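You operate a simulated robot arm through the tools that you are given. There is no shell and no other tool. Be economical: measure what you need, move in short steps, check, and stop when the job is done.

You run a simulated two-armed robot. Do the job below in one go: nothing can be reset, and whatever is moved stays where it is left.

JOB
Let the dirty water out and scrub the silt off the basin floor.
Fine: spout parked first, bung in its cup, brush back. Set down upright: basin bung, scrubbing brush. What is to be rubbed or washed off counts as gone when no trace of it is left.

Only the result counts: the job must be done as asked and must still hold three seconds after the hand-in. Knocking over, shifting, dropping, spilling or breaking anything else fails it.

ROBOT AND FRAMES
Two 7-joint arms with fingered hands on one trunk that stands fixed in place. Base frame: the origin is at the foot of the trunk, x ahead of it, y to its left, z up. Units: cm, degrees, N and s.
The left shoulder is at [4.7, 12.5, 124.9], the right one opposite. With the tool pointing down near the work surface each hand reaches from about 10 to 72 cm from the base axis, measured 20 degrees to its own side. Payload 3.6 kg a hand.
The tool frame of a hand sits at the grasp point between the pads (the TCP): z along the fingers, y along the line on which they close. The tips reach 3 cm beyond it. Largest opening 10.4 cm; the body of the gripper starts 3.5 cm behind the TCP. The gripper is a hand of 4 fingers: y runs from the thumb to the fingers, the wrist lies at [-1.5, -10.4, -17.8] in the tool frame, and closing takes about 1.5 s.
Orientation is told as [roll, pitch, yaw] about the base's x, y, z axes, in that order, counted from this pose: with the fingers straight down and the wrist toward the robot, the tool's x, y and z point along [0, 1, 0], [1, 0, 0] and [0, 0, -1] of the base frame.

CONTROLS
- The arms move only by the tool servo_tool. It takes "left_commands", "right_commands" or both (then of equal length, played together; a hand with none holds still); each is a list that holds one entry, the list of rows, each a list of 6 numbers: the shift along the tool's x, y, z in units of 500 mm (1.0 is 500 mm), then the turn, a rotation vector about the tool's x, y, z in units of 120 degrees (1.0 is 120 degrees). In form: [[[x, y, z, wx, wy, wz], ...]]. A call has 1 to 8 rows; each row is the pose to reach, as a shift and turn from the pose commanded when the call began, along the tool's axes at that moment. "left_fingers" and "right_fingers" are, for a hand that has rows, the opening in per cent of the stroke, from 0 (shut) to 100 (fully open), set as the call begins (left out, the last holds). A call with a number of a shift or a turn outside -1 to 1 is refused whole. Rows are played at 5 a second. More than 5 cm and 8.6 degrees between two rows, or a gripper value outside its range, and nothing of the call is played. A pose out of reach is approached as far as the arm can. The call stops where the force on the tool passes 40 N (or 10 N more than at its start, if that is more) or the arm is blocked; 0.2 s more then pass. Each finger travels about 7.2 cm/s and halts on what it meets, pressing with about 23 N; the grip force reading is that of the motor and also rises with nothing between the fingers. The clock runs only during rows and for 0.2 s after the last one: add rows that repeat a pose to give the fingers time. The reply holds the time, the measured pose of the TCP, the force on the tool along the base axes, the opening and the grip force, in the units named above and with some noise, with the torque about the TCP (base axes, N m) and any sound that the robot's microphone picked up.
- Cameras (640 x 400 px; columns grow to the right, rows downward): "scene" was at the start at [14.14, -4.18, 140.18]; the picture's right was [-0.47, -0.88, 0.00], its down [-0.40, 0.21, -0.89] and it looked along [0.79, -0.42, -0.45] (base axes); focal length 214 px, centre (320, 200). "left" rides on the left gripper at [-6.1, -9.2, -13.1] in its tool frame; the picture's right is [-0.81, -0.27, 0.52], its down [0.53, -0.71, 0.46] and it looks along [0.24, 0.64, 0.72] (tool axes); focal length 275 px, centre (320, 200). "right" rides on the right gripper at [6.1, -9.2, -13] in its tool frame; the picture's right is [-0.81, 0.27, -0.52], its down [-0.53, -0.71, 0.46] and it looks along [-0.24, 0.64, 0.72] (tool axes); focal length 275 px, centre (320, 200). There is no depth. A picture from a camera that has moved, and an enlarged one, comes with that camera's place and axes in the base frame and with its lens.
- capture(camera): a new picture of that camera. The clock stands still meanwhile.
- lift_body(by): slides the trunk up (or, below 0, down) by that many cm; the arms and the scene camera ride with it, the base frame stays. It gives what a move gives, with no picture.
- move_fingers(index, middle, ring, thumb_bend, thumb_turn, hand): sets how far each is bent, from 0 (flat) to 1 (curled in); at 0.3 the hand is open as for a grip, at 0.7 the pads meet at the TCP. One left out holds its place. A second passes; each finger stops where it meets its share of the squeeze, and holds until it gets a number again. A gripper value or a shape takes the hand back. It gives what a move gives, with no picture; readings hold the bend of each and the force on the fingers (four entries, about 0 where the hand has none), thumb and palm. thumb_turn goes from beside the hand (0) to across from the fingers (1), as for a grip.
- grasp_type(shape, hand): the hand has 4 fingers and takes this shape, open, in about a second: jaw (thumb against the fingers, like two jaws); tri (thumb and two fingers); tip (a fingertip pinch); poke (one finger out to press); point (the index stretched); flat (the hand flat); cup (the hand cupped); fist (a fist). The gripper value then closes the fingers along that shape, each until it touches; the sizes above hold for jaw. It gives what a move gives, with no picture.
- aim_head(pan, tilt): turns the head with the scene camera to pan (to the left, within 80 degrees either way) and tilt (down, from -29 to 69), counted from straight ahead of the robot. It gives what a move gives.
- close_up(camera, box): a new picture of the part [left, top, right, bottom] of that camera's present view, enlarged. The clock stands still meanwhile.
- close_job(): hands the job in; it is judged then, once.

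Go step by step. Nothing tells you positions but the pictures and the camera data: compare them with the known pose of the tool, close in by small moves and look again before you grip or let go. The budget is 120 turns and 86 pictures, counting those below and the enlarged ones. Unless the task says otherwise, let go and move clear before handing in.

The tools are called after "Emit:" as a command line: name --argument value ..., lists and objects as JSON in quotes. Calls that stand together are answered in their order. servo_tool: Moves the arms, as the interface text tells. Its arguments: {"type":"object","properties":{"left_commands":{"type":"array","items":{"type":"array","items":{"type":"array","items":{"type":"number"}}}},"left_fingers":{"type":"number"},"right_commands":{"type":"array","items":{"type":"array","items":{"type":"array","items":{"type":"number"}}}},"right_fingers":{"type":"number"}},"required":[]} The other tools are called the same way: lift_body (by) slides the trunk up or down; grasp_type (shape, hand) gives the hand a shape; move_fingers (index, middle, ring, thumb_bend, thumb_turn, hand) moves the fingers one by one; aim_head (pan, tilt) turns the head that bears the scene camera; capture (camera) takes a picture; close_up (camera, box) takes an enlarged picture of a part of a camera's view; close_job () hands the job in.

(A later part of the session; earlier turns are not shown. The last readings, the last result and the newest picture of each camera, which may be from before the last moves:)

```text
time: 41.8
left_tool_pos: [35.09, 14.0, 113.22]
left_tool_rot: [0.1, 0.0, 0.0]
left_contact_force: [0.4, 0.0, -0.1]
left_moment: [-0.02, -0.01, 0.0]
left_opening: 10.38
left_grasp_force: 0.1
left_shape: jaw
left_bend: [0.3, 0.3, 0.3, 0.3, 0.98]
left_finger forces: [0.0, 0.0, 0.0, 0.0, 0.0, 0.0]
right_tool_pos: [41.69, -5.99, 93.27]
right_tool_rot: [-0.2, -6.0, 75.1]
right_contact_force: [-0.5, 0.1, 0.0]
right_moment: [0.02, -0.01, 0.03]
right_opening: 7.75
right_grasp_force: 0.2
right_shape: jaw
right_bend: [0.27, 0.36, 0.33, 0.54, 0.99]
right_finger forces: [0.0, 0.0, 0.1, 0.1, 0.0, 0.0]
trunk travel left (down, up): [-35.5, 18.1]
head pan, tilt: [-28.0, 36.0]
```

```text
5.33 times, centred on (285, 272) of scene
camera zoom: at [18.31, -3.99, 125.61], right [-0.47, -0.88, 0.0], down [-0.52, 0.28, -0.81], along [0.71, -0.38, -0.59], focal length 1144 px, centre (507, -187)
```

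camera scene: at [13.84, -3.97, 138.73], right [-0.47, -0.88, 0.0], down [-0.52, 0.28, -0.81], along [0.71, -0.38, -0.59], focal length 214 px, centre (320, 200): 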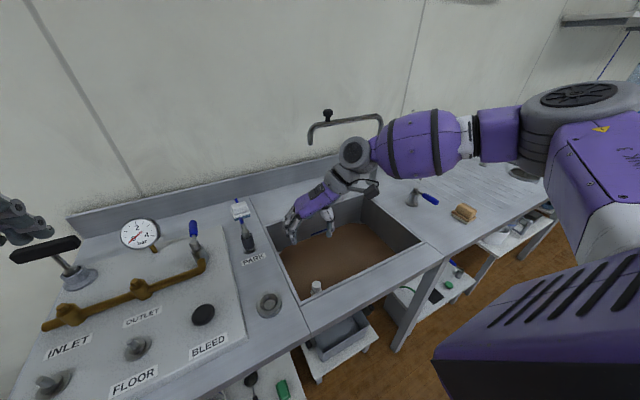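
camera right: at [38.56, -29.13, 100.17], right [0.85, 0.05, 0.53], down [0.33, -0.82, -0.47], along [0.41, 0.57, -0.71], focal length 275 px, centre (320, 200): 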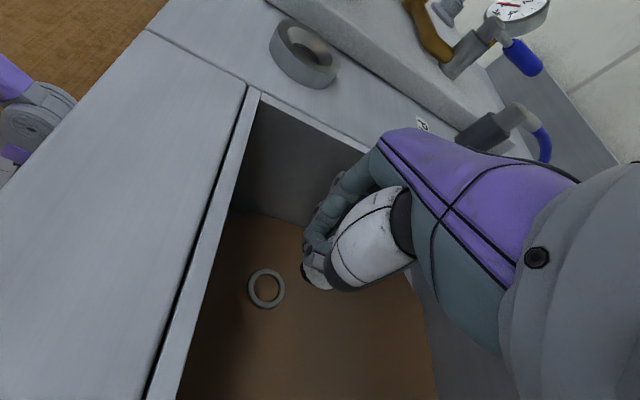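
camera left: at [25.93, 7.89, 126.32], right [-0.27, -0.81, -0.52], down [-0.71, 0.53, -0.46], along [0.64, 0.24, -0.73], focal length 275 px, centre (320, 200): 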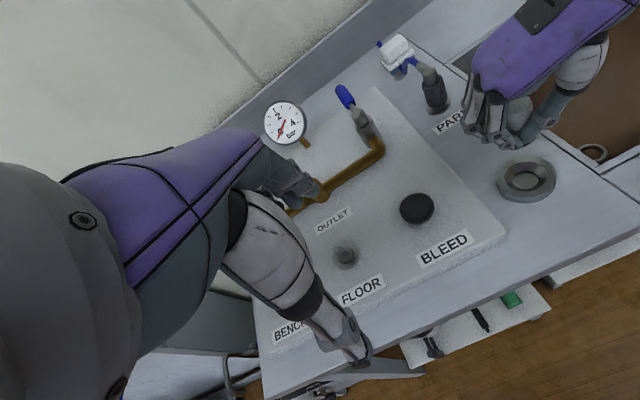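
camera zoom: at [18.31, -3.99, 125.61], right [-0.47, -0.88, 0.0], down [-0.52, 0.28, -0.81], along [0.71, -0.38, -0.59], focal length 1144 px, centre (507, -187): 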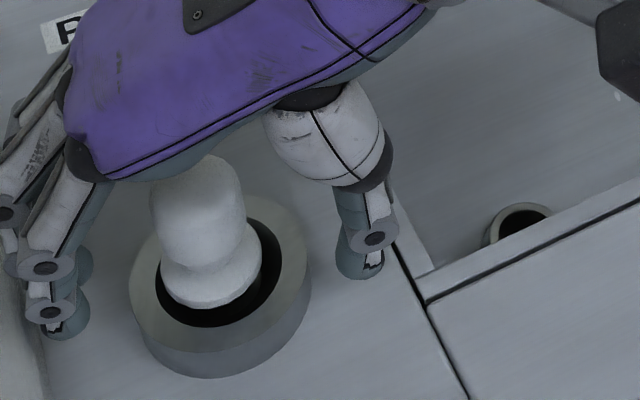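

Bung is standing freely in its cup. Lifting the hand straight up and clear, then viewing the basin.

Emit:
servo_tool --right_commands '[[[0, 0.006, -0.06, 0, 0, 0], [0, 0.015, -0.15, 0, 0, 0], [0, 0.024, -0.24, 0, 0, 0], [0, -0.06, -0.28, 0, 0, 0], [0, -0.15, -0.28, 0, 0, 0], [0, -0.24, -0.28, 0, 0, 0], [0, -0.33, -0.28, 0, 0, 0], [0, -0.42, -0.28, 0, 0, 0]]]'

Emit:
capture --camera "scene"

```text
time: 43.6
left_tool_pos: [35.03, 13.84, 113.36]
left_tool_rot: [0.1, -0.1, 0.0]
left_contact_force: [0.0, 0.5, 0.1]
left_moment: [-0.01, -0.01, 0.05]
left_opening: 10.36
left_grasp_force: 0.0
left_shape: jaw
left_bend: [0.3, 0.3, 0.3, 0.3, 0.98]
left_finger forces: [0.0, 0.0, 0.0, 0.1, 0.0, 0.1]
right_tool_pos: [36.05, -27.49, 104.99]
right_tool_rot: [-0.1, -6.1, 75.1]
right_contact_force: [0.4, -0.3, -0.2]
right_moment: [0.01, 0.04, 0.01]
right_opening: 7.77
right_grasp_force: 0.0
right_shape: jaw
right_bend: [0.27, 0.36, 0.33, 0.54, 0.99]
right_finger forces: [0.0, 0.1, 0.0, 0.1, 0.0, 0.1]
trunk travel left (down, up): [-35.5, 18.1]
head pan, tilt: [-28.0, 36.0]
```

```text
21 pictures are left
camera scene: at [18.29, -4.06, 125.61], right [-0.47, -0.88, 0.0], down [-0.52, 0.28, -0.81], along [0.71, -0.38, -0.59], focal length 214 px, centre (320, 200)
```

scene: 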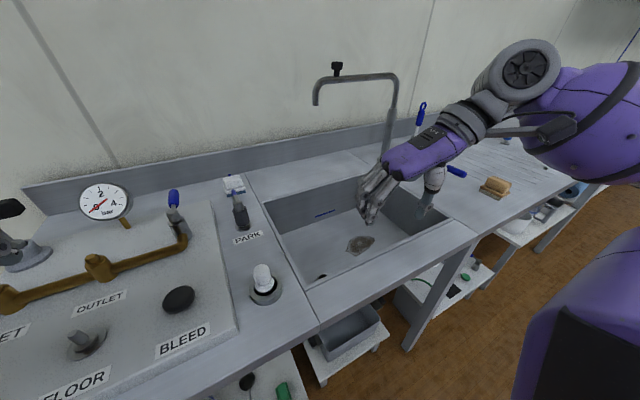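

Drained; a silt patch shows on the floor around [53,-37]. Now to fetch the tan brush near [42,-78]: levelling the hand and turning it toward the right.

Emit:
servo_tool --right_commands '[[[0, -0.05, -0.02, 0.05, 0, 0], [0, -0.12, -0.04, 0.05, 0, 0], [0, -0.2, -0.06, 0.05, 0, 0]]]'

Emit:
servo_tool --right_commands '[[[0, 0, 0, 0, 0, 0.07], [0, 0, 0, 0, 0, 0.14], [0, 0, 0, 0, 0, 0.21], [0, 0, 0, 0, 0, 0.28], [0, 0, 0, 0, 0, 0.35], [0, 0, 0, 0, 0, 0.42], [0, 0, 0, 0, 0, 0.49], [0, 0, 0, 0, 0, 0.56]]]'

Emit:
servo_tool --right_commands '[[[0, 0, 0, 0, 0, 0.07], [0, 0, 0, 0, 0, 0.14], [0, 0, 0, 0, 0, 0.21], [0, 0, 0, 0, 0, 0.28], [0, 0, 0, 0, 0, 0.35], [0, 0, 0, 0, 0, 0.42], [0, 0, 0, 0, 0, 0.49], [0, 0, 0, 0, 0, 0.56]]]'

```text
time: 44.4
left_tool_pos: [34.95, 13.91, 113.31]
left_tool_rot: [0.0, -0.1, -0.1]
left_contact_force: [0.6, -1.3, 0.1]
left_moment: [0.01, -0.01, 0.0]
left_opening: 10.35
left_grasp_force: 0.1
left_shape: jaw
left_bend: [0.3, 0.3, 0.3, 0.3, 0.98]
left_finger forces: [0.0, 0.0, 0.1, 0.2, 0.1, 0.1]
right_tool_pos: [33.18, -37.66, 106.94]
right_tool_rot: [-0.3, 0.0, 75.1]
right_contact_force: [-0.1, 0.2, -0.5]
right_moment: [0.02, 0.0, 0.02]
right_opening: 7.74
right_grasp_force: 0.1
right_shape: jaw
right_bend: [0.27, 0.36, 0.33, 0.54, 0.99]
right_finger forces: [0.0, 0.1, 0.0, 0.0, 0.0, 0.1]
trunk travel left (down, up): [-35.5, 18.1]
head pan, tilt: [-28.0, 36.0]
```

```text
time: 46.2
left_tool_pos: [34.97, 13.97, 113.21]
left_tool_rot: [0.1, -0.1, 0.0]
left_contact_force: [-0.7, 0.0, 0.6]
left_moment: [0.0, 0.01, 0.0]
left_opening: 10.36
left_grasp_force: 0.1
left_shape: jaw
left_bend: [0.3, 0.3, 0.3, 0.3, 0.98]
left_finger forces: [0.1, 0.1, 0.0, 0.0, 0.0, 0.0]
right_tool_pos: [33.24, -37.36, 106.92]
right_tool_rot: [-0.1, -0.2, 7.7]
right_contact_force: [0.1, -0.3, 0.5]
right_moment: [-0.02, -0.01, -0.01]
right_opening: 7.76
right_grasp_force: 0.1
right_shape: jaw
right_bend: [0.27, 0.36, 0.33, 0.54, 0.99]
right_finger forces: [0.0, 0.0, 0.1, 0.0, 0.1, 0.0]
trunk travel left (down, up): [-35.5, 18.1]
head pan, tilt: [-28.0, 36.0]
```

```text
time: 48.0
left_tool_pos: [34.97, 13.97, 113.21]
left_tool_rot: [0.1, 0.0, 0.1]
left_contact_force: [-0.6, 0.3, 0.0]
left_moment: [0.03, -0.04, 0.02]
left_opening: 10.39
left_grasp_force: 0.1
left_shape: jaw
left_bend: [0.3, 0.3, 0.3, 0.3, 0.98]
left_finger forces: [0.1, 0.0, 0.0, 0.0, 0.1, 0.0]
right_tool_pos: [33.23, -39.55, 108.48]
right_tool_rot: [3.2, -0.6, -58.1]
right_contact_force: [0.2, -0.4, -4.6]
right_moment: [0.01, 0.02, -0.05]
right_opening: 7.78
right_grasp_force: 0.1
right_shape: jaw
right_bend: [0.27, 0.36, 0.33, 0.54, 0.99]
right_finger forces: [0.0, 0.0, 0.1, 0.0, 0.1, 0.0]
right hand out of reach, approached as far as the arm can: row 8
trunk travel left (down, up): [-35.5, 18.1]
head pan, tilt: [-28.0, 36.0]
```

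Emit:
servo_tool --right_commands '[[[-0.03, 0.084, 0, -0.02, 0, 0], [-0.06, 0.168, 0, -0.05, 0, 0], [-0.09, 0.252, 0, -0.08, 0, 0], [-0.12, 0.336, 0, -0.11, 0, 0], [-0.15, 0.42, 0, -0.14, 0, 0], [-0.186, 0.506, 0, -0.17, 0, 0]]]' --right_fingers 90

Emit:
capture --camera "right"

```text
time: 49.4
left_tool_pos: [35.04, 13.94, 113.33]
left_tool_rot: [0.0, 0.1, 0.0]
left_contact_force: [0.7, 0.2, -0.8]
left_moment: [0.02, 0.0, 0.02]
left_opening: 10.38
left_grasp_force: 0.1
left_shape: jaw
left_bend: [0.3, 0.3, 0.3, 0.3, 0.98]
left_finger forces: [0.1, 0.1, 0.0, 0.0, 0.1, 0.1]
right_tool_pos: [37.93, -66.27, 108.1]
right_tool_rot: [0.1, -20.6, -59.3]
right_contact_force: [-0.7, -0.6, 0.9]
right_moment: [0.02, 0.01, -0.03]
right_opening: 9.34
right_grasp_force: 0.1
right_shape: jaw
right_bend: [0.29, 0.32, 0.3, 0.35, 0.98]
right_finger forces: [0.0, 0.0, 0.1, 0.1, 0.0, 0.0]
trunk travel left (down, up): [-35.5, 18.1]
head pan, tilt: [-28.0, 36.0]
```

```text
20 pictures are left
camera right: at [36.44, -51.79, 117.08], right [-0.66, -0.48, 0.58], down [-0.72, 0.17, -0.68], along [0.23, -0.86, -0.45], focal length 275 px, centre (320, 200)
```

right: 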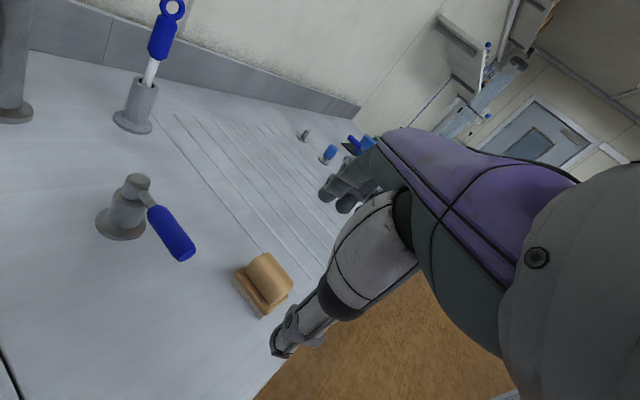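

Emit:
close_up --camera "right" --box '[210, 230, 330, 340]'

```text
3.64 times, centred on (270, 285) of right
camera zoom: at [36.44, -51.79, 117.08], right [-0.66, -0.48, 0.58], down [-0.72, 0.17, -0.68], along [0.23, -0.86, -0.45], focal length 1001 px, centre (502, -109)
```

zoom: 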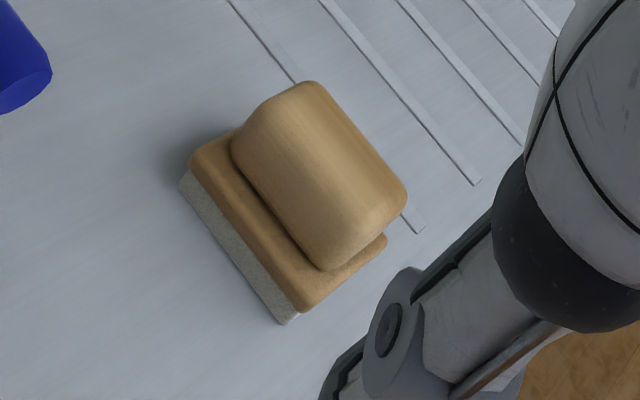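

The brush (plate about 6×4.7 cm, long along x) is centred near [41.5,-76.6]. Lowering the trunk a bit for reach and moving above it with the hand turned to close along y.

Emit:
lift_body --by -7

Emit:
servo_tool --right_commands '[[[-0.012, 0.06, 0.03, 0, -0.017, 0.047], [-0.028, 0.12, 0.06, 0, -0.035, 0.094], [-0.043, 0.193, 0.094, 0, -0.053, 0.14], [-0.043, 0.193, 0.094, 0, -0.053, 0.14]]]'

Emit:
capture --camera "right"

```text
time: 50.5
left_tool_pos: [34.96, 14.04, 106.2]
left_tool_rot: [0.0, 0.0, 0.2]
left_contact_force: [-0.2, -0.7, 0.4]
left_moment: [-0.03, 0.01, 0.01]
left_opening: 10.4
left_grasp_force: 0.0
left_shape: jaw
left_bend: [0.3, 0.3, 0.3, 0.3, 0.98]
left_finger forces: [0.0, 0.0, 0.1, 0.0, 0.0, 0.1]
right_tool_pos: [38.02, -66.03, 100.98]
right_tool_rot: [0.2, -20.6, -59.5]
right_contact_force: [-0.8, -0.5, 0.5]
right_moment: [0.02, 0.0, 0.01]
right_opening: 9.35
right_grasp_force: 0.1
right_shape: jaw
right_bend: [0.29, 0.32, 0.3, 0.35, 0.98]
right_finger forces: [0.0, 0.1, 0.0, 0.1, 0.1, 0.0]
trunk travel left (down, up): [-28.5, 25.1]
head pan, tilt: [-28.0, 36.0]
```

```text
time: 51.5
left_tool_pos: [35.01, 13.97, 106.2]
left_tool_rot: [0.0, -0.1, 0.0]
left_contact_force: [-0.1, 0.3, 0.2]
left_moment: [0.0, -0.02, 0.02]
left_opening: 10.39
left_grasp_force: 0.1
left_shape: jaw
left_bend: [0.3, 0.3, 0.3, 0.3, 0.98]
left_finger forces: [0.0, 0.1, 0.1, 0.0, 0.0, 0.0]
right_tool_pos: [41.72, -76.78, 99.9]
right_tool_rot: [0.1, -20.5, -77.6]
right_contact_force: [-0.7, -0.2, -0.2]
right_moment: [-0.02, -0.02, 0.0]
right_opening: 9.31
right_grasp_force: 0.0
right_shape: jaw
right_bend: [0.29, 0.32, 0.3, 0.35, 0.98]
right_finger forces: [0.0, 0.0, 0.0, 0.0, 0.1, 0.1]
trunk travel left (down, up): [-28.5, 25.1]
head pan, tilt: [-28.0, 36.0]
```

```text
18 pictures are left
camera right: at [44.71, -62.56, 109.01], right [-0.78, -0.25, 0.58], down [-0.63, 0.38, -0.68], along [-0.05, -0.89, -0.45], focal length 275 px, centre (320, 200)
```

right: 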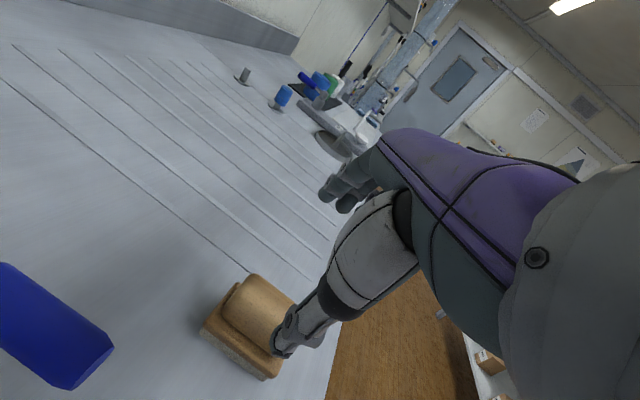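

Position matches. Lowering to grip height and closing.

Emit:
servo_tool --right_commands '[[[0, -0.016, 0.043, 0, 0, 0], [0, -0.032, 0.086, 0, 0, 0], [0, -0.048, 0.129, 0, 0, 0]]]'

Emit:
servo_tool --right_commands '[[[0, 0, 0, 0, 0, 0], [0, 0, 0, 0, 0, 0], [0, 0, 0, 0, 0, 0], [0, 0, 0, 0, 0, 0], [0, 0, 0, 0, 0, 0], [0, 0, 0, 0, 0, 0]]]' --right_fingers 0

Emit:
close_up --camera "right" --box '[180, 170, 400, 390]'

```text
time: 52.3
left_tool_pos: [34.93, 14.03, 106.24]
left_tool_rot: [-0.1, 0.1, -0.1]
left_contact_force: [0.2, 0.1, 0.0]
left_moment: [-0.01, 0.03, -0.01]
left_opening: 10.38
left_grasp_force: 0.0
left_shape: jaw
left_bend: [0.3, 0.3, 0.3, 0.3, 0.98]
left_finger forces: [0.1, 0.0, 0.0, 0.0, 0.0, 0.0]
right_tool_pos: [41.69, -76.53, 92.94]
right_tool_rot: [0.1, -20.5, -77.4]
right_contact_force: [0.0, 0.0, -0.8]
right_moment: [0.02, 0.03, 0.0]
right_opening: 9.36
right_grasp_force: 0.1
right_shape: jaw
right_bend: [0.29, 0.32, 0.3, 0.35, 0.98]
right_finger forces: [0.0, 0.0, 0.0, 0.0, 0.0, 0.0]
trunk travel left (down, up): [-28.5, 25.1]
head pan, tilt: [-28.0, 36.0]
```

```text
time: 53.7
left_tool_pos: [34.96, 13.97, 106.04]
left_tool_rot: [0.0, 0.1, 0.1]
left_contact_force: [0.3, 0.7, -0.2]
left_moment: [-0.02, 0.02, 0.02]
left_opening: 10.4
left_grasp_force: 0.0
left_shape: jaw
left_bend: [0.3, 0.3, 0.3, 0.3, 0.98]
left_finger forces: [0.0, 0.0, 0.1, 0.1, 0.0, 0.0]
right_tool_pos: [41.74, -76.41, 93.24]
right_tool_rot: [0.1, -20.5, -77.3]
right_contact_force: [-0.5, 0.6, 0.0]
right_moment: [0.04, 0.0, 0.01]
right_opening: 3.64
right_grasp_force: 23.1
right_shape: jaw
right_bend: [0.74, 0.54, 0.54, 0.73, 1.0]
right_finger forces: [10.7, 6.0, 2.4, 0.0, 19.9, 0.0]
trunk travel left (down, up): [-28.5, 25.1]
head pan, tilt: [-28.0, 36.0]
```

```text
1.82 times, centred on (290, 280) of right
camera zoom: at [44.76, -62.29, 102.12], right [-0.78, -0.25, 0.58], down [-0.63, 0.38, -0.68], along [-0.05, -0.89, -0.45], focal length 500 px, centre (374, 54)
```

zoom: 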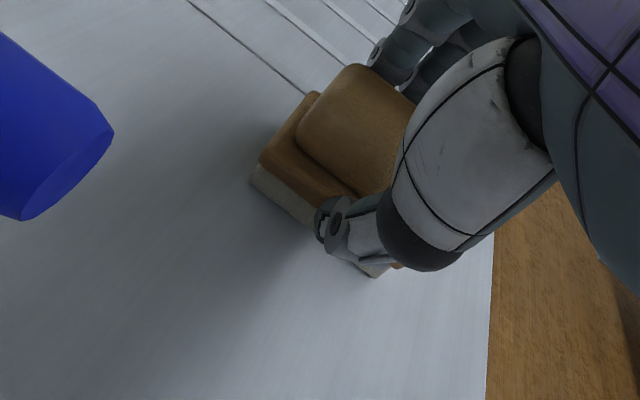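

Brush gripped firmly. Lifting it by raising the trunk 12 cm, and checking.

Emit:
lift_body --by 12

Emit:
close_up --camera "scene" --box '[260, 120, 580, 320]'

```text
time: 55.2
left_tool_pos: [35.11, 13.96, 118.33]
left_tool_rot: [0.1, 0.1, 0.1]
left_contact_force: [0.3, 0.4, -0.2]
left_moment: [0.01, -0.03, -0.02]
left_opening: 10.36
left_grasp_force: 0.1
left_shape: jaw
left_bend: [0.3, 0.3, 0.3, 0.3, 0.98]
left_finger forces: [0.0, 0.0, 0.0, 0.0, 0.0, 0.1]
right_tool_pos: [41.76, -76.46, 104.96]
right_tool_rot: [0.1, -20.5, -77.4]
right_contact_force: [-0.6, -0.7, -1.0]
right_moment: [0.0, -0.01, 0.0]
right_opening: 3.59
right_grasp_force: 22.7
right_shape: jaw
right_bend: [0.74, 0.54, 0.55, 0.73, 1.0]
right_finger forces: [10.6, 5.8, 2.6, 0.1, 19.1, 0.1]
trunk travel left (down, up): [-40.5, 13.1]
head pan, tilt: [-28.0, 36.0]
```

```text
2.00 times, centred on (420, 220) of scene
camera zoom: at [17.06, -4.0, 130.72], right [-0.47, -0.88, 0.0], down [-0.52, 0.28, -0.81], along [0.71, -0.38, -0.59], focal length 429 px, centre (120, 160)
```

zoom: 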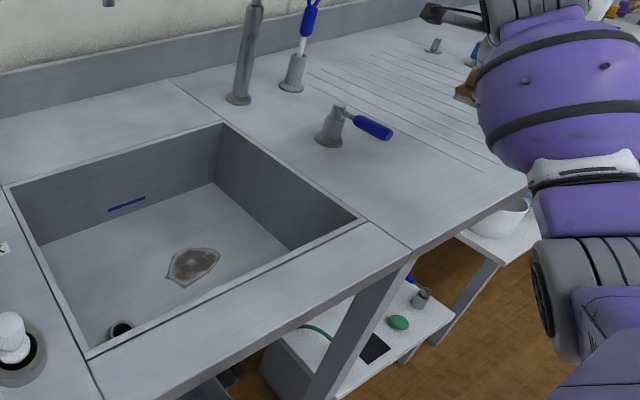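

The brush is lifted and the silt patch spans about x 50–57, y -32..-42. Carrying the brush over the basin.

Emit:
servo_tool --right_commands '[[[0.044, -0.0747, -0.0281, 0, 0.008, -0.021], [0.088, -0.149, -0.056, 0, 0.016, -0.043], [0.133, -0.224, -0.084, 0, 0.024, -0.064], [0.177, -0.299, -0.112, 0, 0.032, -0.086], [0.221, -0.373, -0.14, 0, 0.04, -0.107], [0.265, -0.448, -0.169, 0, 0.048, -0.129], [0.31, -0.523, -0.197, 0, 0.056, -0.15], [0.354, -0.597, -0.225, 0, 0.064, -0.172]]]'

```text
time: 57.0
left_tool_pos: [35.08, 14.07, 118.3]
left_tool_rot: [-0.1, 0.1, 0.1]
left_contact_force: [0.5, 0.2, 0.1]
left_moment: [-0.01, 0.05, 0.01]
left_opening: 10.37
left_grasp_force: 0.2
left_shape: jaw
left_bend: [0.3, 0.3, 0.3, 0.3, 0.98]
left_finger forces: [0.0, 0.0, 0.1, 0.0, 0.1, 0.0]
right_tool_pos: [51.99, -41.39, 105.27]
right_tool_rot: [0.1, -20.5, -55.4]
right_contact_force: [0.1, -1.3, -1.8]
right_moment: [0.0, 0.0, 0.0]
right_opening: 3.58
right_grasp_force: 22.9
right_shape: jaw
right_bend: [0.74, 0.54, 0.55, 0.73, 1.0]
right_finger forces: [10.7, 5.8, 2.6, 0.1, 18.9, 0.0]
trunk travel left (down, up): [-40.5, 13.1]
head pan, tilt: [-28.0, 36.0]
```

Emit:
servo_tool --right_commands '[[[0.01, -0.036, 0.08, 0, 0, 0], [0.02, -0.071, 0.16, 0, 0, 0], [0.03, -0.107, 0.24, 0, 0, 0], [0.04, -0.142, 0.32, 0, 0, 0], [0.0486, -0.178, 0.403, 0, 0, 0]]]'

Emit:
close_up --camera "scene" --box '[250, 150, 450, 290]'

```text
time: 58.4
left_tool_pos: [34.08, 14.2, 118.31]
left_tool_rot: [-0.1, -0.5, 0.1]
left_contact_force: [-0.2, 1.0, -0.3]
left_moment: [-0.02, 0.03, -0.01]
left_opening: 10.37
left_grasp_force: 0.0
left_shape: jaw
left_bend: [0.3, 0.3, 0.3, 0.3, 0.98]
left_finger forces: [0.1, 0.1, 0.0, 0.1, 0.0, 0.0]
right_tool_pos: [54.42, -40.95, 88.99]
right_tool_rot: [4.3, -26.2, -58.5]
right_contact_force: [0.3, -0.4, -1.4]
right_moment: [0.02, 0.0, 0.01]
right_opening: 3.25
right_grasp_force: 23.5
right_shape: jaw
right_bend: [0.75, 0.55, 0.57, 0.76, 1.0]
right_finger forces: [9.8, 5.1, 2.3, 0.0, 17.6, 0.0]
trunk travel left (down, up): [-40.5, 13.1]
head pan, tilt: [-28.0, 36.0]
stopped in row 5 (right hand): the arm was blocked; the commanded pose is now the measured one
```

```text
2.86 times, centred on (350, 220) of scene
camera zoom: at [16.1, -3.76, 130.77], right [-0.47, -0.88, 0.0], down [-0.51, 0.27, -0.81], along [0.72, -0.38, -0.58], focal length 613 px, centre (234, 143)
```

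zoom: 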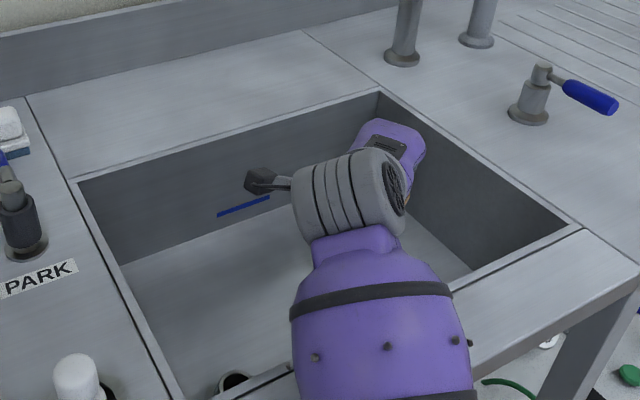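

The forearm touches the front ledge. I'll raise the trunk so the arm comes in steeper, fix the hand's attitude and look at the grip.

Emit:
lift_body --by 13

Emit:
servo_tool --right_commands '[[[0, 0, -0.02, 0.024, -0.018, 0], [0, 0, -0.04, 0.0475, -0.036, 0]]]'

Emit:
servo_tool --right_commands '[[[0, 0, 0, 0, -0.018, 0.048], [0, 0, 0, 0, -0.036, 0.096], [0, 0, 0, 0, -0.054, 0.144]]]'

Emit:
close_up --camera "scene" --box '[250, 100, 470, 260]'

```text
time: 59.9
left_tool_pos: [35.01, 13.99, 131.07]
left_tool_rot: [0.0, 0.2, 0.0]
left_contact_force: [-0.1, -0.9, -0.1]
left_moment: [0.0, -0.01, 0.0]
left_opening: 10.38
left_grasp_force: 0.1
left_shape: jaw
left_bend: [0.3, 0.3, 0.3, 0.3, 0.98]
left_finger forces: [0.0, 0.0, 0.0, 0.0, 0.1, 0.1]
right_tool_pos: [55.17, -40.57, 100.46]
right_tool_rot: [3.2, -24.8, -57.5]
right_contact_force: [-0.9, -0.3, -1.3]
right_moment: [0.02, 0.01, 0.01]
right_opening: 3.25
right_grasp_force: 22.9
right_shape: jaw
right_bend: [0.75, 0.55, 0.57, 0.76, 1.0]
right_finger forces: [9.8, 5.0, 2.2, 0.0, 17.4, 0.0]
trunk travel left (down, up): [-53.5, 0.1]
head pan, tilt: [-28.0, 36.0]
```

```text
time: 60.5
left_tool_pos: [34.95, 13.93, 131.12]
left_tool_rot: [0.1, 0.1, 0.0]
left_contact_force: [-0.1, 0.2, -0.2]
left_moment: [0.01, -0.02, 0.01]
left_opening: 10.36
left_grasp_force: 0.1
left_shape: jaw
left_bend: [0.3, 0.3, 0.3, 0.3, 0.98]
left_finger forces: [0.0, 0.1, 0.1, 0.1, 0.0, 0.1]
right_tool_pos: [54.59, -39.64, 102.46]
right_tool_rot: [-1.1, -19.1, -57.5]
right_contact_force: [0.1, -0.6, -1.0]
right_moment: [0.02, -0.01, -0.02]
right_opening: 3.24
right_grasp_force: 23.3
right_shape: jaw
right_bend: [0.75, 0.55, 0.57, 0.76, 1.0]
right_finger forces: [9.8, 5.1, 2.3, 0.0, 17.3, 0.0]
trunk travel left (down, up): [-53.5, 0.1]
head pan, tilt: [-28.0, 36.0]
```

```text
time: 61.3
left_tool_pos: [35.07, 13.97, 131.25]
left_tool_rot: [0.0, 0.0, 0.0]
left_contact_force: [0.0, 0.2, -1.1]
left_moment: [-0.02, 0.0, 0.03]
left_opening: 10.37
left_grasp_force: 0.1
left_shape: jaw
left_bend: [0.3, 0.3, 0.3, 0.3, 0.98]
left_finger forces: [0.0, 0.0, 0.1, 0.0, 0.1, 0.0]
right_tool_pos: [54.51, -39.83, 102.49]
right_tool_rot: [-1.4, -19.4, -75.8]
right_contact_force: [-0.4, 0.4, -1.0]
right_moment: [0.02, 0.01, 0.04]
right_opening: 3.28
right_grasp_force: 22.5
right_shape: jaw
right_bend: [0.75, 0.55, 0.57, 0.76, 1.0]
right_finger forces: [9.8, 5.0, 2.2, 0.0, 17.3, 0.0]
trunk travel left (down, up): [-53.5, 0.1]
head pan, tilt: [-28.0, 36.0]
```

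```text
2.50 times, centred on (360, 180) of scene
camera zoom: at [7.97, -3.99, 145.16], right [-0.47, -0.88, 0.0], down [-0.52, 0.28, -0.81], along [0.71, -0.38, -0.59], focal length 536 px, centre (220, 250)
```

zoom: 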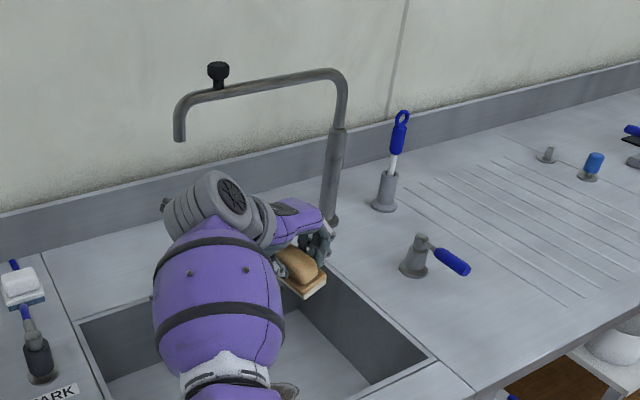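

Brush still held well. Descending again with the steeper arm.

Emit:
servo_tool --right_commands '[[[-0.004, -0.035, 0.075, 0, 0, 0], [-0.008, -0.07, 0.15, 0, 0, 0], [-0.012, -0.105, 0.225, 0, 0, 0], [-0.016, -0.14, 0.3, 0, 0, 0], [-0.02, -0.176, 0.372, 0, 0, 0]]]'

```text
time: 62.5
left_tool_pos: [35.16, 13.83, 131.21]
left_tool_rot: [0.0, -0.1, 0.0]
left_contact_force: [-0.5, 0.0, -0.3]
left_moment: [0.0, 0.03, -0.04]
left_opening: 10.37
left_grasp_force: 0.0
left_shape: jaw
left_bend: [0.3, 0.3, 0.3, 0.3, 0.98]
left_finger forces: [0.0, 0.1, 0.0, 0.1, 0.0, 0.1]
right_tool_pos: [52.56, -38.26, 82.08]
right_tool_rot: [-1.3, -19.3, -75.7]
right_contact_force: [0.1, 0.3, -1.3]
right_moment: [0.03, 0.02, 0.03]
right_opening: 3.27
right_grasp_force: 23.4
right_shape: jaw
right_bend: [0.75, 0.55, 0.57, 0.76, 1.0]
right_finger forces: [9.8, 4.9, 2.3, 0.1, 17.5, 0.0]
trunk travel left (down, up): [-53.5, 0.1]
head pan, tilt: [-28.0, 36.0]
```

Clear this time. Lowering to the floor by feel.

Emit:
servo_tool --right_commands '[[[0, -0.004, 0.0113, 0, 0, 0], [0, -0.008, 0.0226, 0, 0, 0], [0, -0.012, 0.034, 0, 0, 0]]]'

```text
time: 63.3
left_tool_pos: [34.96, 14.03, 131.2]
left_tool_rot: [-0.1, -0.1, 0.0]
left_contact_force: [-0.7, -1.0, -0.6]
left_moment: [-0.02, -0.01, 0.02]
left_opening: 10.38
left_grasp_force: 0.1
left_shape: jaw
left_bend: [0.3, 0.3, 0.3, 0.3, 0.98]
left_finger forces: [0.0, 0.0, 0.0, 0.0, 0.0, 0.0]
right_tool_pos: [52.29, -38.3, 80.32]
right_tool_rot: [-1.4, -19.4, -75.7]
right_contact_force: [0.6, 0.5, -1.0]
right_moment: [0.03, 0.0, 0.02]
right_opening: 3.28
right_grasp_force: 23.1
right_shape: jaw
right_bend: [0.75, 0.55, 0.57, 0.76, 1.0]
right_finger forces: [9.8, 5.0, 2.2, 0.0, 17.3, 0.0]
trunk travel left (down, up): [-53.5, 0.1]
head pan, tilt: [-28.0, 36.0]
```

Emit:
servo_tool --right_commands '[[[0, -0.003, 0.0094, 0, 0, 0], [0, -0.0066, 0.0189, 0, 0, 0], [0, -0.0066, 0.0189, 0, 0, 0]]]'

Emit:
servo_tool --right_commands '[[[0, -0.002, 0.0057, 0, 0, 0], [0, -0.004, 0.0113, 0, 0, 0], [0, -0.004, 0.0113, 0, 0, 0]]]'

```text
time: 64.1
left_tool_pos: [34.94, 13.94, 131.26]
left_tool_rot: [0.1, 0.1, 0.1]
left_contact_force: [-0.1, 0.1, 0.0]
left_moment: [0.02, 0.0, 0.01]
left_opening: 10.4
left_grasp_force: 0.1
left_shape: jaw
left_bend: [0.3, 0.3, 0.3, 0.3, 0.98]
left_finger forces: [0.0, 0.0, 0.1, 0.0, 0.1, 0.0]
right_tool_pos: [52.22, -38.39, 80.37]
right_tool_rot: [-1.5, -19.4, -75.8]
right_contact_force: [0.2, 0.3, -1.7]
right_moment: [-0.01, -0.02, -0.03]
right_opening: 3.26
right_grasp_force: 23.2
right_shape: jaw
right_bend: [0.75, 0.55, 0.57, 0.76, 1.0]
right_finger forces: [9.8, 5.0, 2.1, 0.0, 17.5, 0.0]
right hand out of reach, approached as far as the arm can: row 1, 2, 3
trunk travel left (down, up): [-53.5, 0.1]
head pan, tilt: [-28.0, 36.0]
```

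```text
time: 64.9
left_tool_pos: [35.13, 13.93, 131.27]
left_tool_rot: [0.0, -0.1, 0.0]
left_contact_force: [0.2, -0.9, -0.4]
left_moment: [-0.01, -0.02, -0.01]
left_opening: 10.38
left_grasp_force: 0.2
left_shape: jaw
left_bend: [0.3, 0.3, 0.3, 0.3, 0.98]
left_finger forces: [0.0, 0.0, 0.0, 0.0, 0.1, 0.0]
right_tool_pos: [52.29, -38.36, 80.16]
right_tool_rot: [-1.4, -19.4, -75.8]
right_contact_force: [0.7, 0.3, -1.6]
right_moment: [0.01, 0.0, 0.02]
right_opening: 3.25
right_grasp_force: 23.1
right_shape: jaw
right_bend: [0.75, 0.55, 0.57, 0.76, 1.0]
right_finger forces: [9.9, 5.1, 2.2, 0.1, 17.5, 0.0]
right hand out of reach, approached as far as the arm can: row 2, 3
trunk travel left (down, up): [-53.5, 0.1]
head pan, tilt: [-28.0, 36.0]
```

At the reach limit; lowering the trunk slightly to go on.

Emit:
lift_body --by -1.5

Emit:
servo_tool --right_commands '[[[0, 0, 0, 0, 0, 0], [0, 0, 0, 0, 0, 0]]]'

```text
time: 65.6
left_tool_pos: [34.83, 13.92, 129.73]
left_tool_rot: [0.0, 0.0, 0.0]
left_contact_force: [0.1, 0.1, 0.5]
left_moment: [0.0, 0.0, -0.02]
left_opening: 10.38
left_grasp_force: 0.0
left_shape: jaw
left_bend: [0.3, 0.3, 0.3, 0.3, 0.98]
left_finger forces: [0.1, 0.1, 0.0, 0.1, 0.0, 0.0]
right_tool_pos: [52.02, -38.33, 78.53]
right_tool_rot: [-1.4, -19.2, -75.6]
right_contact_force: [-2.8, -2.1, 8.9]
right_moment: [-0.04, 0.06, -0.04]
right_opening: 3.46
right_grasp_force: 22.6
right_shape: jaw
right_bend: [0.74, 0.53, 0.53, 0.79, 1.0]
right_finger forces: [11.8, 7.2, 3.5, 0.1, 19.1, 0.0]
trunk travel left (down, up): [-52.0, 1.6]
head pan, tilt: [-28.0, 36.0]
```

```text
time: 66.2
left_tool_pos: [34.93, 14.03, 129.78]
left_tool_rot: [0.0, 0.0, -0.1]
left_contact_force: [0.9, 0.2, -0.1]
left_moment: [0.01, -0.01, -0.01]
left_opening: 10.36
left_grasp_force: 0.0
left_shape: jaw
left_bend: [0.3, 0.3, 0.3, 0.3, 0.98]
left_finger forces: [0.0, 0.1, 0.0, 0.0, 0.0, 0.0]
right_tool_pos: [52.03, -38.25, 78.67]
right_tool_rot: [-1.4, -19.3, -75.7]
right_contact_force: [-1.3, -0.7, 6.6]
right_moment: [-0.04, 0.04, -0.01]
right_opening: 3.46
right_grasp_force: 23.1
right_shape: jaw
right_bend: [0.74, 0.53, 0.53, 0.79, 1.0]
right_finger forces: [11.4, 6.9, 2.9, 0.0, 18.9, 0.0]
trunk travel left (down, up): [-52.0, 1.6]
head pan, tilt: [-28.0, 36.0]
```

Bristles touch the floor with ~7 N. Scrubbing strokes along y.

Emit:
servo_tool --right_commands '[[[-0.012, 0.0457, 0.0161, 0, 0, 0], [-0.0245, 0.0914, 0.0322, 0, 0, 0], [-0.012, 0.0457, 0.0161, 0, 0, 0], [0, 0, 0, 0, 0, 0], [0.012, -0.0457, -0.0161, 0, 0, 0], [0.0245, -0.0914, -0.0322, 0, 0, 0], [0.036, -0.137, -0.048, 0, 0, 0], [0.039, -0.146, -0.0515, 0, 0, 0]]]'

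Emit:
servo_tool --right_commands '[[[-0.02, 0.0457, 0.0161, 0, 0, 0], [-0.032, 0.0914, 0.0322, 0, 0, 0], [-0.044, 0.137, 0.048, 0, 0, 0], [-0.056, 0.183, 0.0644, 0, 0, 0], [-0.066, 0.2285, 0.08, 0, 0, 0], [-0.054, 0.183, 0.0644, 0, 0, 0], [-0.042, 0.137, 0.048, 0, 0, 0], [-0.018, 0.06, 0.021, 0, 0, 0]]]'

```text
time: 68.0
left_tool_pos: [34.94, 13.93, 129.73]
left_tool_rot: [0.1, 0.1, 0.0]
left_contact_force: [0.3, -0.7, 0.3]
left_moment: [-0.01, 0.01, 0.0]
left_opening: 10.37
left_grasp_force: 0.1
left_shape: jaw
left_bend: [0.3, 0.3, 0.3, 0.3, 0.98]
left_finger forces: [0.0, 0.1, 0.0, 0.0, 0.1, 0.0]
right_tool_pos: [52.09, -30.43, 78.52]
right_tool_rot: [-1.2, -19.5, -75.9]
right_contact_force: [0.0, -8.1, 15.7]
right_moment: [-0.41, 0.0, 0.02]
right_opening: 3.43
right_grasp_force: 23.0
right_shape: jaw
right_bend: [0.74, 0.53, 0.53, 0.79, 1.0]
right_finger forces: [14.7, 9.0, 3.7, 0.1, 15.9, 0.1]
trunk travel left (down, up): [-52.0, 1.6]
head pan, tilt: [-28.0, 36.0]
```

```text
time: 69.8
left_tool_pos: [34.95, 13.91, 129.75]
left_tool_rot: [0.0, 0.0, 0.0]
left_contact_force: [0.2, -0.7, -0.1]
left_moment: [0.0, -0.03, -0.01]
left_opening: 10.41
left_grasp_force: 0.1
left_shape: jaw
left_bend: [0.3, 0.3, 0.3, 0.3, 0.98]
left_finger forces: [0.0, 0.0, 0.0, 0.0, 0.0, 0.1]
right_tool_pos: [52.05, -33.76, 78.59]
right_tool_rot: [-1.4, -19.6, -75.8]
right_contact_force: [0.0, -2.0, 6.0]
right_moment: [-0.1, -0.03, 0.05]
right_opening: 3.38
right_grasp_force: 23.3
right_shape: jaw
right_bend: [0.74, 0.54, 0.56, 0.79, 0.99]
right_finger forces: [11.7, 6.8, 3.1, 0.0, 18.0, 0.1]
trunk travel left (down, up): [-52.0, 1.6]
head pan, tilt: [-28.0, 36.0]
```

Emit:
servo_tool --right_commands '[[[0.063, -0.043, -0.0153, 0, 0, 0], [0.0485, 0.0115, 0.004, 0, 0, 0], [0.034, 0.066, 0.023, 0, 0, 0], [0.019, 0.121, 0.0426, 0, 0, 0], [0.0044, 0.176, 0.062, 0, 0, 0], [0.019, 0.121, 0.0426, 0, 0, 0], [0.034, 0.066, 0.023, 0, 0, 0], [0.063, -0.043, -0.0153, 0, 0, 0]]]'

```text
refused: row 8 steps farther than a row can; nothing moved
```

Emit:
servo_tool --right_commands '[[[0.063, -0.043, -0.0153, 0, 0, 0], [0.0485, 0.0115, 0.004, 0, 0, 0], [0.034, 0.066, 0.023, 0, 0, 0], [0.019, 0.121, 0.0426, 0, 0, 0], [0.0044, 0.176, 0.062, 0, 0, 0], [0.019, 0.121, 0.0426, 0, 0, 0], [0.034, 0.066, 0.023, 0, 0, 0], [0.0485, 0.0115, 0.004, 0, 0, 0]]]'

```text
time: 71.6
left_tool_pos: [35.08, 13.99, 129.79]
left_tool_rot: [-0.1, -0.1, 0.0]
left_contact_force: [0.7, 0.0, -0.4]
left_moment: [-0.02, -0.01, 0.01]
left_opening: 10.35
left_grasp_force: 0.1
left_shape: jaw
left_bend: [0.3, 0.3, 0.3, 0.3, 0.98]
left_finger forces: [0.0, 0.1, 0.1, 0.1, 0.0, 0.0]
right_tool_pos: [53.82, -34.25, 78.98]
right_tool_rot: [-1.4, -19.6, -75.8]
right_contact_force: [-0.3, 0.6, -1.3]
right_moment: [-0.03, -0.04, 0.02]
right_opening: 3.27
right_grasp_force: 22.4
right_shape: jaw
right_bend: [0.74, 0.55, 0.56, 0.77, 1.0]
right_finger forces: [10.7, 5.5, 2.3, 0.0, 18.8, 0.1]
right hand out of reach, approached as far as the arm can: row 1, 2, 3, 4, 5, 6, 7, 8
trunk travel left (down, up): [-52.0, 1.6]
head pan, tilt: [-28.0, 36.0]
```

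Lowering the trunk some more (with the hand raised first) for reach to the far part.

Emit:
servo_tool --right_commands '[[[0, 0.013, -0.038, 0, 0, 0], [0, 0.0266, -0.0754, 0, 0, 0]]]'

Emit:
lift_body --by -4

Emit:
servo_tool --right_commands '[[[0, 0, 0, 0, 0, 0], [0, 0, 0, 0, 0, 0]]]'

```text
time: 72.2
left_tool_pos: [35.07, 13.94, 129.75]
left_tool_rot: [0.0, 0.0, 0.0]
left_contact_force: [-0.2, 0.3, 0.2]
left_moment: [0.01, 0.0, 0.03]
left_opening: 10.35
left_grasp_force: 0.0
left_shape: jaw
left_bend: [0.3, 0.3, 0.3, 0.3, 0.98]
left_finger forces: [0.0, 0.1, 0.0, 0.0, 0.1, 0.0]
right_tool_pos: [55.7, -34.29, 81.72]
right_tool_rot: [-1.5, -19.5, -75.9]
right_contact_force: [1.2, 0.7, -1.3]
right_moment: [0.02, 0.02, 0.01]
right_opening: 3.24
right_grasp_force: 23.1
right_shape: jaw
right_bend: [0.74, 0.55, 0.56, 0.77, 1.0]
right_finger forces: [10.7, 5.5, 2.4, 0.1, 18.9, 0.0]
right hand out of reach, approached as far as the arm can: row 1, 2
trunk travel left (down, up): [-52.0, 1.6]
head pan, tilt: [-28.0, 36.0]
```

```text
time: 72.7
left_tool_pos: [35.1, 14.16, 127.54]
left_tool_rot: [-0.1, 0.9, 0.1]
left_contact_force: [-0.3, 0.4, 1.3]
left_moment: [0.02, 0.0, -0.02]
left_opening: 10.38
left_grasp_force: 0.0
left_shape: jaw
left_bend: [0.3, 0.3, 0.3, 0.3, 0.98]
left_finger forces: [0.1, 0.0, 0.1, 0.1, 0.1, 0.1]
right_tool_pos: [54.84, -34.26, 78.23]
right_tool_rot: [-4.0, -19.9, -74.9]
right_contact_force: [-6.6, 2.8, 22.0]
right_moment: [0.27, -0.03, 0.03]
right_opening: 3.7
right_grasp_force: 22.9
right_shape: jaw
right_bend: [0.74, 0.52, 0.51, 0.83, 1.0]
right_finger forces: [14.0, 8.7, 3.9, 0.0, 54.3, 0.0]
trunk travel left (down, up): [-50.3, 3.3]
head pan, tilt: [-28.0, 36.0]
stopped: the force on the tool passed its limit at 60 N (the readings are from after the stop); the commanded pose is now the measured one
```

```text
time: 73.3
left_tool_pos: [34.93, 13.95, 127.72]
left_tool_rot: [-0.2, 0.9, 0.0]
left_contact_force: [-0.1, -0.3, 0.0]
left_moment: [0.02, 0.02, 0.03]
left_opening: 10.39
left_grasp_force: 0.1
left_shape: jaw
left_bend: [0.3, 0.3, 0.3, 0.3, 0.98]
left_finger forces: [0.1, 0.0, 0.1, 0.0, 0.0, 0.1]
right_tool_pos: [54.86, -34.16, 78.17]
right_tool_rot: [-3.9, -19.8, -74.9]
right_contact_force: [-3.1, 0.4, 26.2]
right_moment: [0.1, -0.14, 0.05]
right_opening: 3.72
right_grasp_force: 23.2
right_shape: jaw
right_bend: [0.74, 0.52, 0.51, 0.83, 1.0]
right_finger forces: [15.1, 9.4, 4.2, 0.1, 52.5, 0.0]
trunk travel left (down, up): [-50.3, 3.3]
head pan, tilt: [-28.0, 36.0]
```

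Emit:
servo_tool --right_commands '[[[0, 0.0023, -0.0066, 0, 0.02, 0], [0.0098, -0.0343, -0.0195, 0, 0.02, 0], [0, 0.0023, -0.0066, 0, 0.02, 0], [-0.0147, 0.0571, 0.0127, 0, 0.02, 0], [-0.0294, 0.112, 0.032, 0, 0.02, 0], [-0.0441, 0.1668, 0.0514, 0, 0.02, 0], [-0.0294, 0.112, 0.032, 0, 0.02, 0], [-0.0147, 0.0571, 0.0127, 0, 0.02, 0]]]'

```text
time: 75.1
left_tool_pos: [35.09, 13.92, 127.63]
left_tool_rot: [0.0, 0.8, 0.0]
left_contact_force: [0.2, -0.5, -0.1]
left_moment: [0.02, 0.02, -0.02]
left_opening: 10.37
left_grasp_force: 0.1
left_shape: jaw
left_bend: [0.3, 0.3, 0.3, 0.3, 0.98]
left_finger forces: [0.0, 0.1, 0.0, 0.0, 0.1, 0.0]
right_tool_pos: [55.36, -37.37, 78.28]
right_tool_rot: [-1.8, -20.0, -75.0]
right_contact_force: [-2.1, -9.4, 23.4]
right_moment: [-0.49, -0.06, -0.08]
right_opening: 3.57
right_grasp_force: 23.2
right_shape: jaw
right_bend: [0.74, 0.52, 0.52, 0.81, 0.99]
right_finger forces: [17.0, 10.3, 3.8, 0.0, 23.5, 0.1]
right hand out of reach, approached as far as the arm can: row 1, 2, 3, 4, 5, 6, 7, 8
trunk travel left (down, up): [-50.3, 3.3]
head pan, tilt: [-28.0, 36.0]
```

Emit:
servo_tool --right_commands '[[[-0.0485, -0.0115, -0.004, 0, 0, 0], [-0.097, -0.023, -0.008, 0, 0, 0], [-0.0823, -0.0778, -0.0273, 0, 0, 0], [-0.0676, -0.1327, -0.0466, 0, 0, 0], [-0.0823, -0.0778, -0.0273, 0, 0, 0], [-0.097, -0.023, -0.008, 0, 0, 0], [-0.1117, 0.0318, 0.0113, 0, 0, 0], [-0.1264, 0.0867, 0.0306, 0, 0, 0]]]'

Emit:
servo_tool --right_commands '[[[0, 0.01, -0.0283, 0, 0, 0], [0, 0.033, -0.0943, 0, 0, 0], [0, 0.066, -0.189, 0, 0, 0], [0, 0.1, -0.283, 0, 0, 0], [0, 0.133, -0.377, 0, 0, 0], [0, 0.2, -0.377, 0, 0, 0], [0, 0.28, -0.35, 0, 0, 0]]]'

Emit:
close_up --camera "scene" --box '[250, 120, 490, 280]'

```text
time: 75.5
left_tool_pos: [34.98, 14.15, 127.53]
left_tool_rot: [-0.1, 0.9, 0.0]
left_contact_force: [0.4, 0.1, -0.1]
left_moment: [-0.02, 0.01, 0.01]
left_opening: 10.4
left_grasp_force: 0.0
left_shape: jaw
left_bend: [0.3, 0.3, 0.3, 0.3, 0.98]
left_finger forces: [0.1, 0.0, 0.1, 0.0, 0.1, 0.1]
right_tool_pos: [55.26, -37.41, 77.95]
right_tool_rot: [-0.7, -20.7, -74.9]
right_contact_force: [-5.6, -1.1, 28.5]
right_moment: [-0.04, -0.12, -0.05]
right_opening: 3.94
right_grasp_force: 22.7
right_shape: jaw
right_bend: [0.74, 0.51, 0.49, 0.84, 0.99]
right_finger forces: [17.3, 10.8, 3.3, 0.0, 48.4, 0.0]
right hand out of reach, approached as far as the arm can: row 1, 2
trunk travel left (down, up): [-50.3, 3.3]
head pan, tilt: [-28.0, 36.0]
stopped in row 2 (right hand): the force on the tool passed its limit at 44 N (the readings are from after the stop); the commanded pose is now the measured one
```

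```text
refused: row 3 steps farther than a row can; nothing moved
```

```text
2.50 times, centred on (370, 200) of scene
camera zoom: at [11.24, -3.81, 142.04], right [-0.47, -0.88, 0.0], down [-0.52, 0.27, -0.81], along [0.72, -0.38, -0.59], focal length 536 px, centre (195, 200)
```

zoom: 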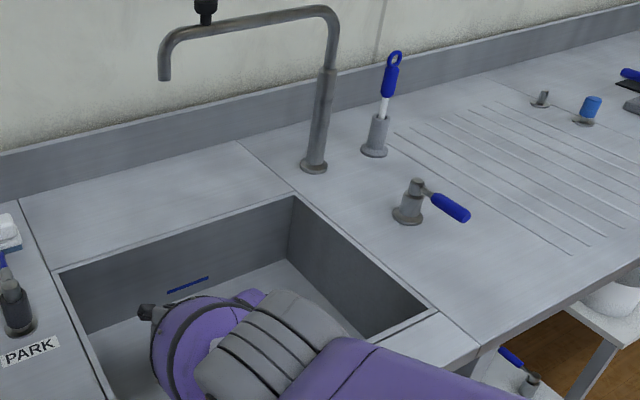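

Pressed a bit too hard; easing up 0.6 cm and continuing toward the near part.

Emit:
servo_tool --right_commands '[[[0, 0.004, -0.0113, 0, 0, 0], [-0.0485, -0.0075, -0.0153, 0, 0, 0], [-0.097, -0.019, -0.0193, 0, 0, 0], [-0.0823, -0.0738, -0.0386, 0, 0, 0], [-0.0676, -0.1287, -0.0579, 0, 0, 0], [-0.0823, -0.0738, -0.0386, 0, 0, 0], [-0.097, -0.019, -0.0193, 0, 0, 0], [-0.1117, 0.0358, 0.0, 0, 0, 0]]]'

```text
time: 76.1
left_tool_pos: [35.01, 14.16, 127.55]
left_tool_rot: [-0.1, 0.9, 0.0]
left_contact_force: [-0.6, 0.9, 0.2]
left_moment: [0.0, -0.01, -0.01]
left_opening: 10.37
left_grasp_force: 0.0
left_shape: jaw
left_bend: [0.3, 0.3, 0.3, 0.3, 0.98]
left_finger forces: [0.0, 0.0, 0.0, 0.1, 0.0, 0.0]
right_tool_pos: [55.36, -37.56, 77.89]
right_tool_rot: [-0.3, -21.2, -75.0]
right_contact_force: [-9.9, 3.2, 29.3]
right_moment: [0.2, -0.07, -0.08]
right_opening: 3.83
right_grasp_force: 22.9
right_shape: jaw
right_bend: [0.73, 0.51, 0.5, 0.85, 0.99]
right_finger forces: [17.1, 10.4, 3.4, 0.0, 54.3, 0.0]
right hand out of reach, approached as far as the arm can: row 1, 2
trunk travel left (down, up): [-50.3, 3.3]
head pan, tilt: [-28.0, 36.0]
stopped in row 2 (right hand): the force on the tool passed its limit at 42 N (the readings are from after the stop); the commanded pose is now the measured one
```

Emit:
lift_body --by 2

Emit:
servo_tool --right_commands '[[[-0.0485, -0.0115, -0.004, 0, 0, 0], [-0.0776, -0.0184, -0.0064, 0, 0, 0], [-0.0776, -0.0184, -0.0064, 0, 0, 0]]]'

```text
time: 76.8
left_tool_pos: [35.41, 13.93, 129.44]
left_tool_rot: [0.0, 1.0, 0.0]
left_contact_force: [-0.6, 0.1, 0.4]
left_moment: [0.03, -0.02, 0.02]
left_opening: 10.38
left_grasp_force: 0.0
left_shape: jaw
left_bend: [0.3, 0.3, 0.3, 0.3, 0.98]
left_finger forces: [0.1, 0.0, 0.1, 0.1, 0.1, 0.0]
right_tool_pos: [56.71, -37.41, 82.57]
right_tool_rot: [2.9, -21.4, -76.0]
right_contact_force: [-0.3, 0.6, -1.0]
right_moment: [0.0, -0.01, 0.0]
right_opening: 3.26
right_grasp_force: 23.0
right_shape: jaw
right_bend: [0.74, 0.55, 0.56, 0.78, 0.99]
right_finger forces: [11.0, 5.8, 2.7, 0.0, 19.2, 0.0]
trunk travel left (down, up): [-52.3, 1.3]
head pan, tilt: [-28.0, 36.0]
```

```text
time: 77.6
left_tool_pos: [35.28, 13.93, 129.57]
left_tool_rot: [0.0, 0.9, 0.1]
left_contact_force: [0.2, 0.3, 1.0]
left_moment: [0.03, 0.0, 0.03]
left_opening: 10.39
left_grasp_force: 0.0
left_shape: jaw
left_bend: [0.3, 0.3, 0.3, 0.3, 0.98]
left_finger forces: [0.0, 0.0, 0.1, 0.0, 0.0, 0.1]
right_tool_pos: [55.31, -37.77, 80.77]
right_tool_rot: [3.1, -21.6, -76.1]
right_contact_force: [0.2, -0.5, -0.9]
right_moment: [0.0, 0.02, -0.01]
right_opening: 3.26
right_grasp_force: 22.4
right_shape: jaw
right_bend: [0.74, 0.55, 0.56, 0.78, 0.99]
right_finger forces: [10.9, 5.7, 2.6, 0.1, 19.2, 0.1]
right hand out of reach, approached as far as the arm can: row 1, 2, 3
trunk travel left (down, up): [-52.3, 1.3]
head pan, tilt: [-28.0, 36.0]
```

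Lifting the brush out and clear to view the floor.

Emit:
servo_tool --right_commands '[[[0, 0.0324, -0.0837, 0, 0, 0], [0, 0.065, -0.167, 0, 0, 0], [0, 0.097, -0.251, 0, 0, 0], [0, 0.13, -0.335, 0, 0, 0], [-0.057, 0.2025, -0.306, 0, 0, 0], [-0.114, 0.275, -0.277, 0, 0, 0], [-0.171, 0.3475, -0.248, 0, 0, 0], [-0.227, 0.42, -0.22, 0, 0, 0]]]'

Emit:
close_up --camera "scene" --box '[250, 140, 490, 300]'

```text
time: 79.4
left_tool_pos: [35.28, 14.03, 129.58]
left_tool_rot: [0.0, 1.0, 0.1]
left_contact_force: [0.2, -0.1, 0.7]
left_moment: [0.0, 0.0, 0.01]
left_opening: 10.39
left_grasp_force: 0.1
left_shape: jaw
left_bend: [0.3, 0.3, 0.3, 0.3, 0.98]
left_finger forces: [0.0, 0.1, 0.0, 0.1, 0.1, 0.0]
right_tool_pos: [56.41, -60.77, 94.03]
right_tool_rot: [3.2, -21.5, -76.0]
right_contact_force: [-0.8, -0.2, -1.0]
right_moment: [0.0, 0.0, 0.0]
right_opening: 3.25
right_grasp_force: 23.0
right_shape: jaw
right_bend: [0.74, 0.55, 0.56, 0.77, 0.99]
right_finger forces: [11.0, 5.5, 2.5, 0.1, 19.1, 0.0]
right hand out of reach, approached as far as the arm can: row 1, 2, 3, 4, 5, 6, 7, 8
trunk travel left (down, up): [-52.3, 1.3]
head pan, tilt: [-28.0, 36.0]
```

```text
2.50 times, centred on (370, 220) of scene
camera zoom: at [9.36, -4.08, 144.11], right [-0.47, -0.88, 0.0], down [-0.52, 0.28, -0.81], along [0.71, -0.38, -0.59], focal length 536 px, centre (195, 150)
```

zoom: 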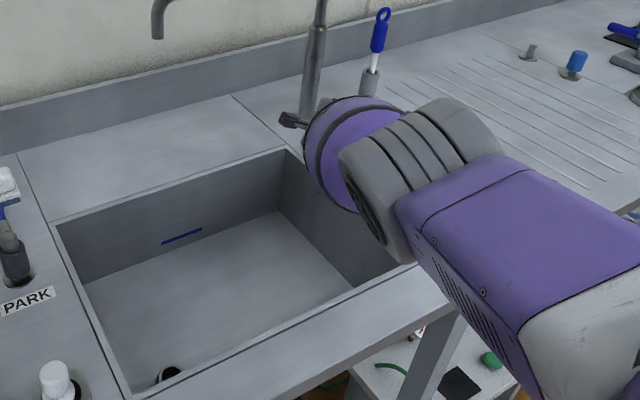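

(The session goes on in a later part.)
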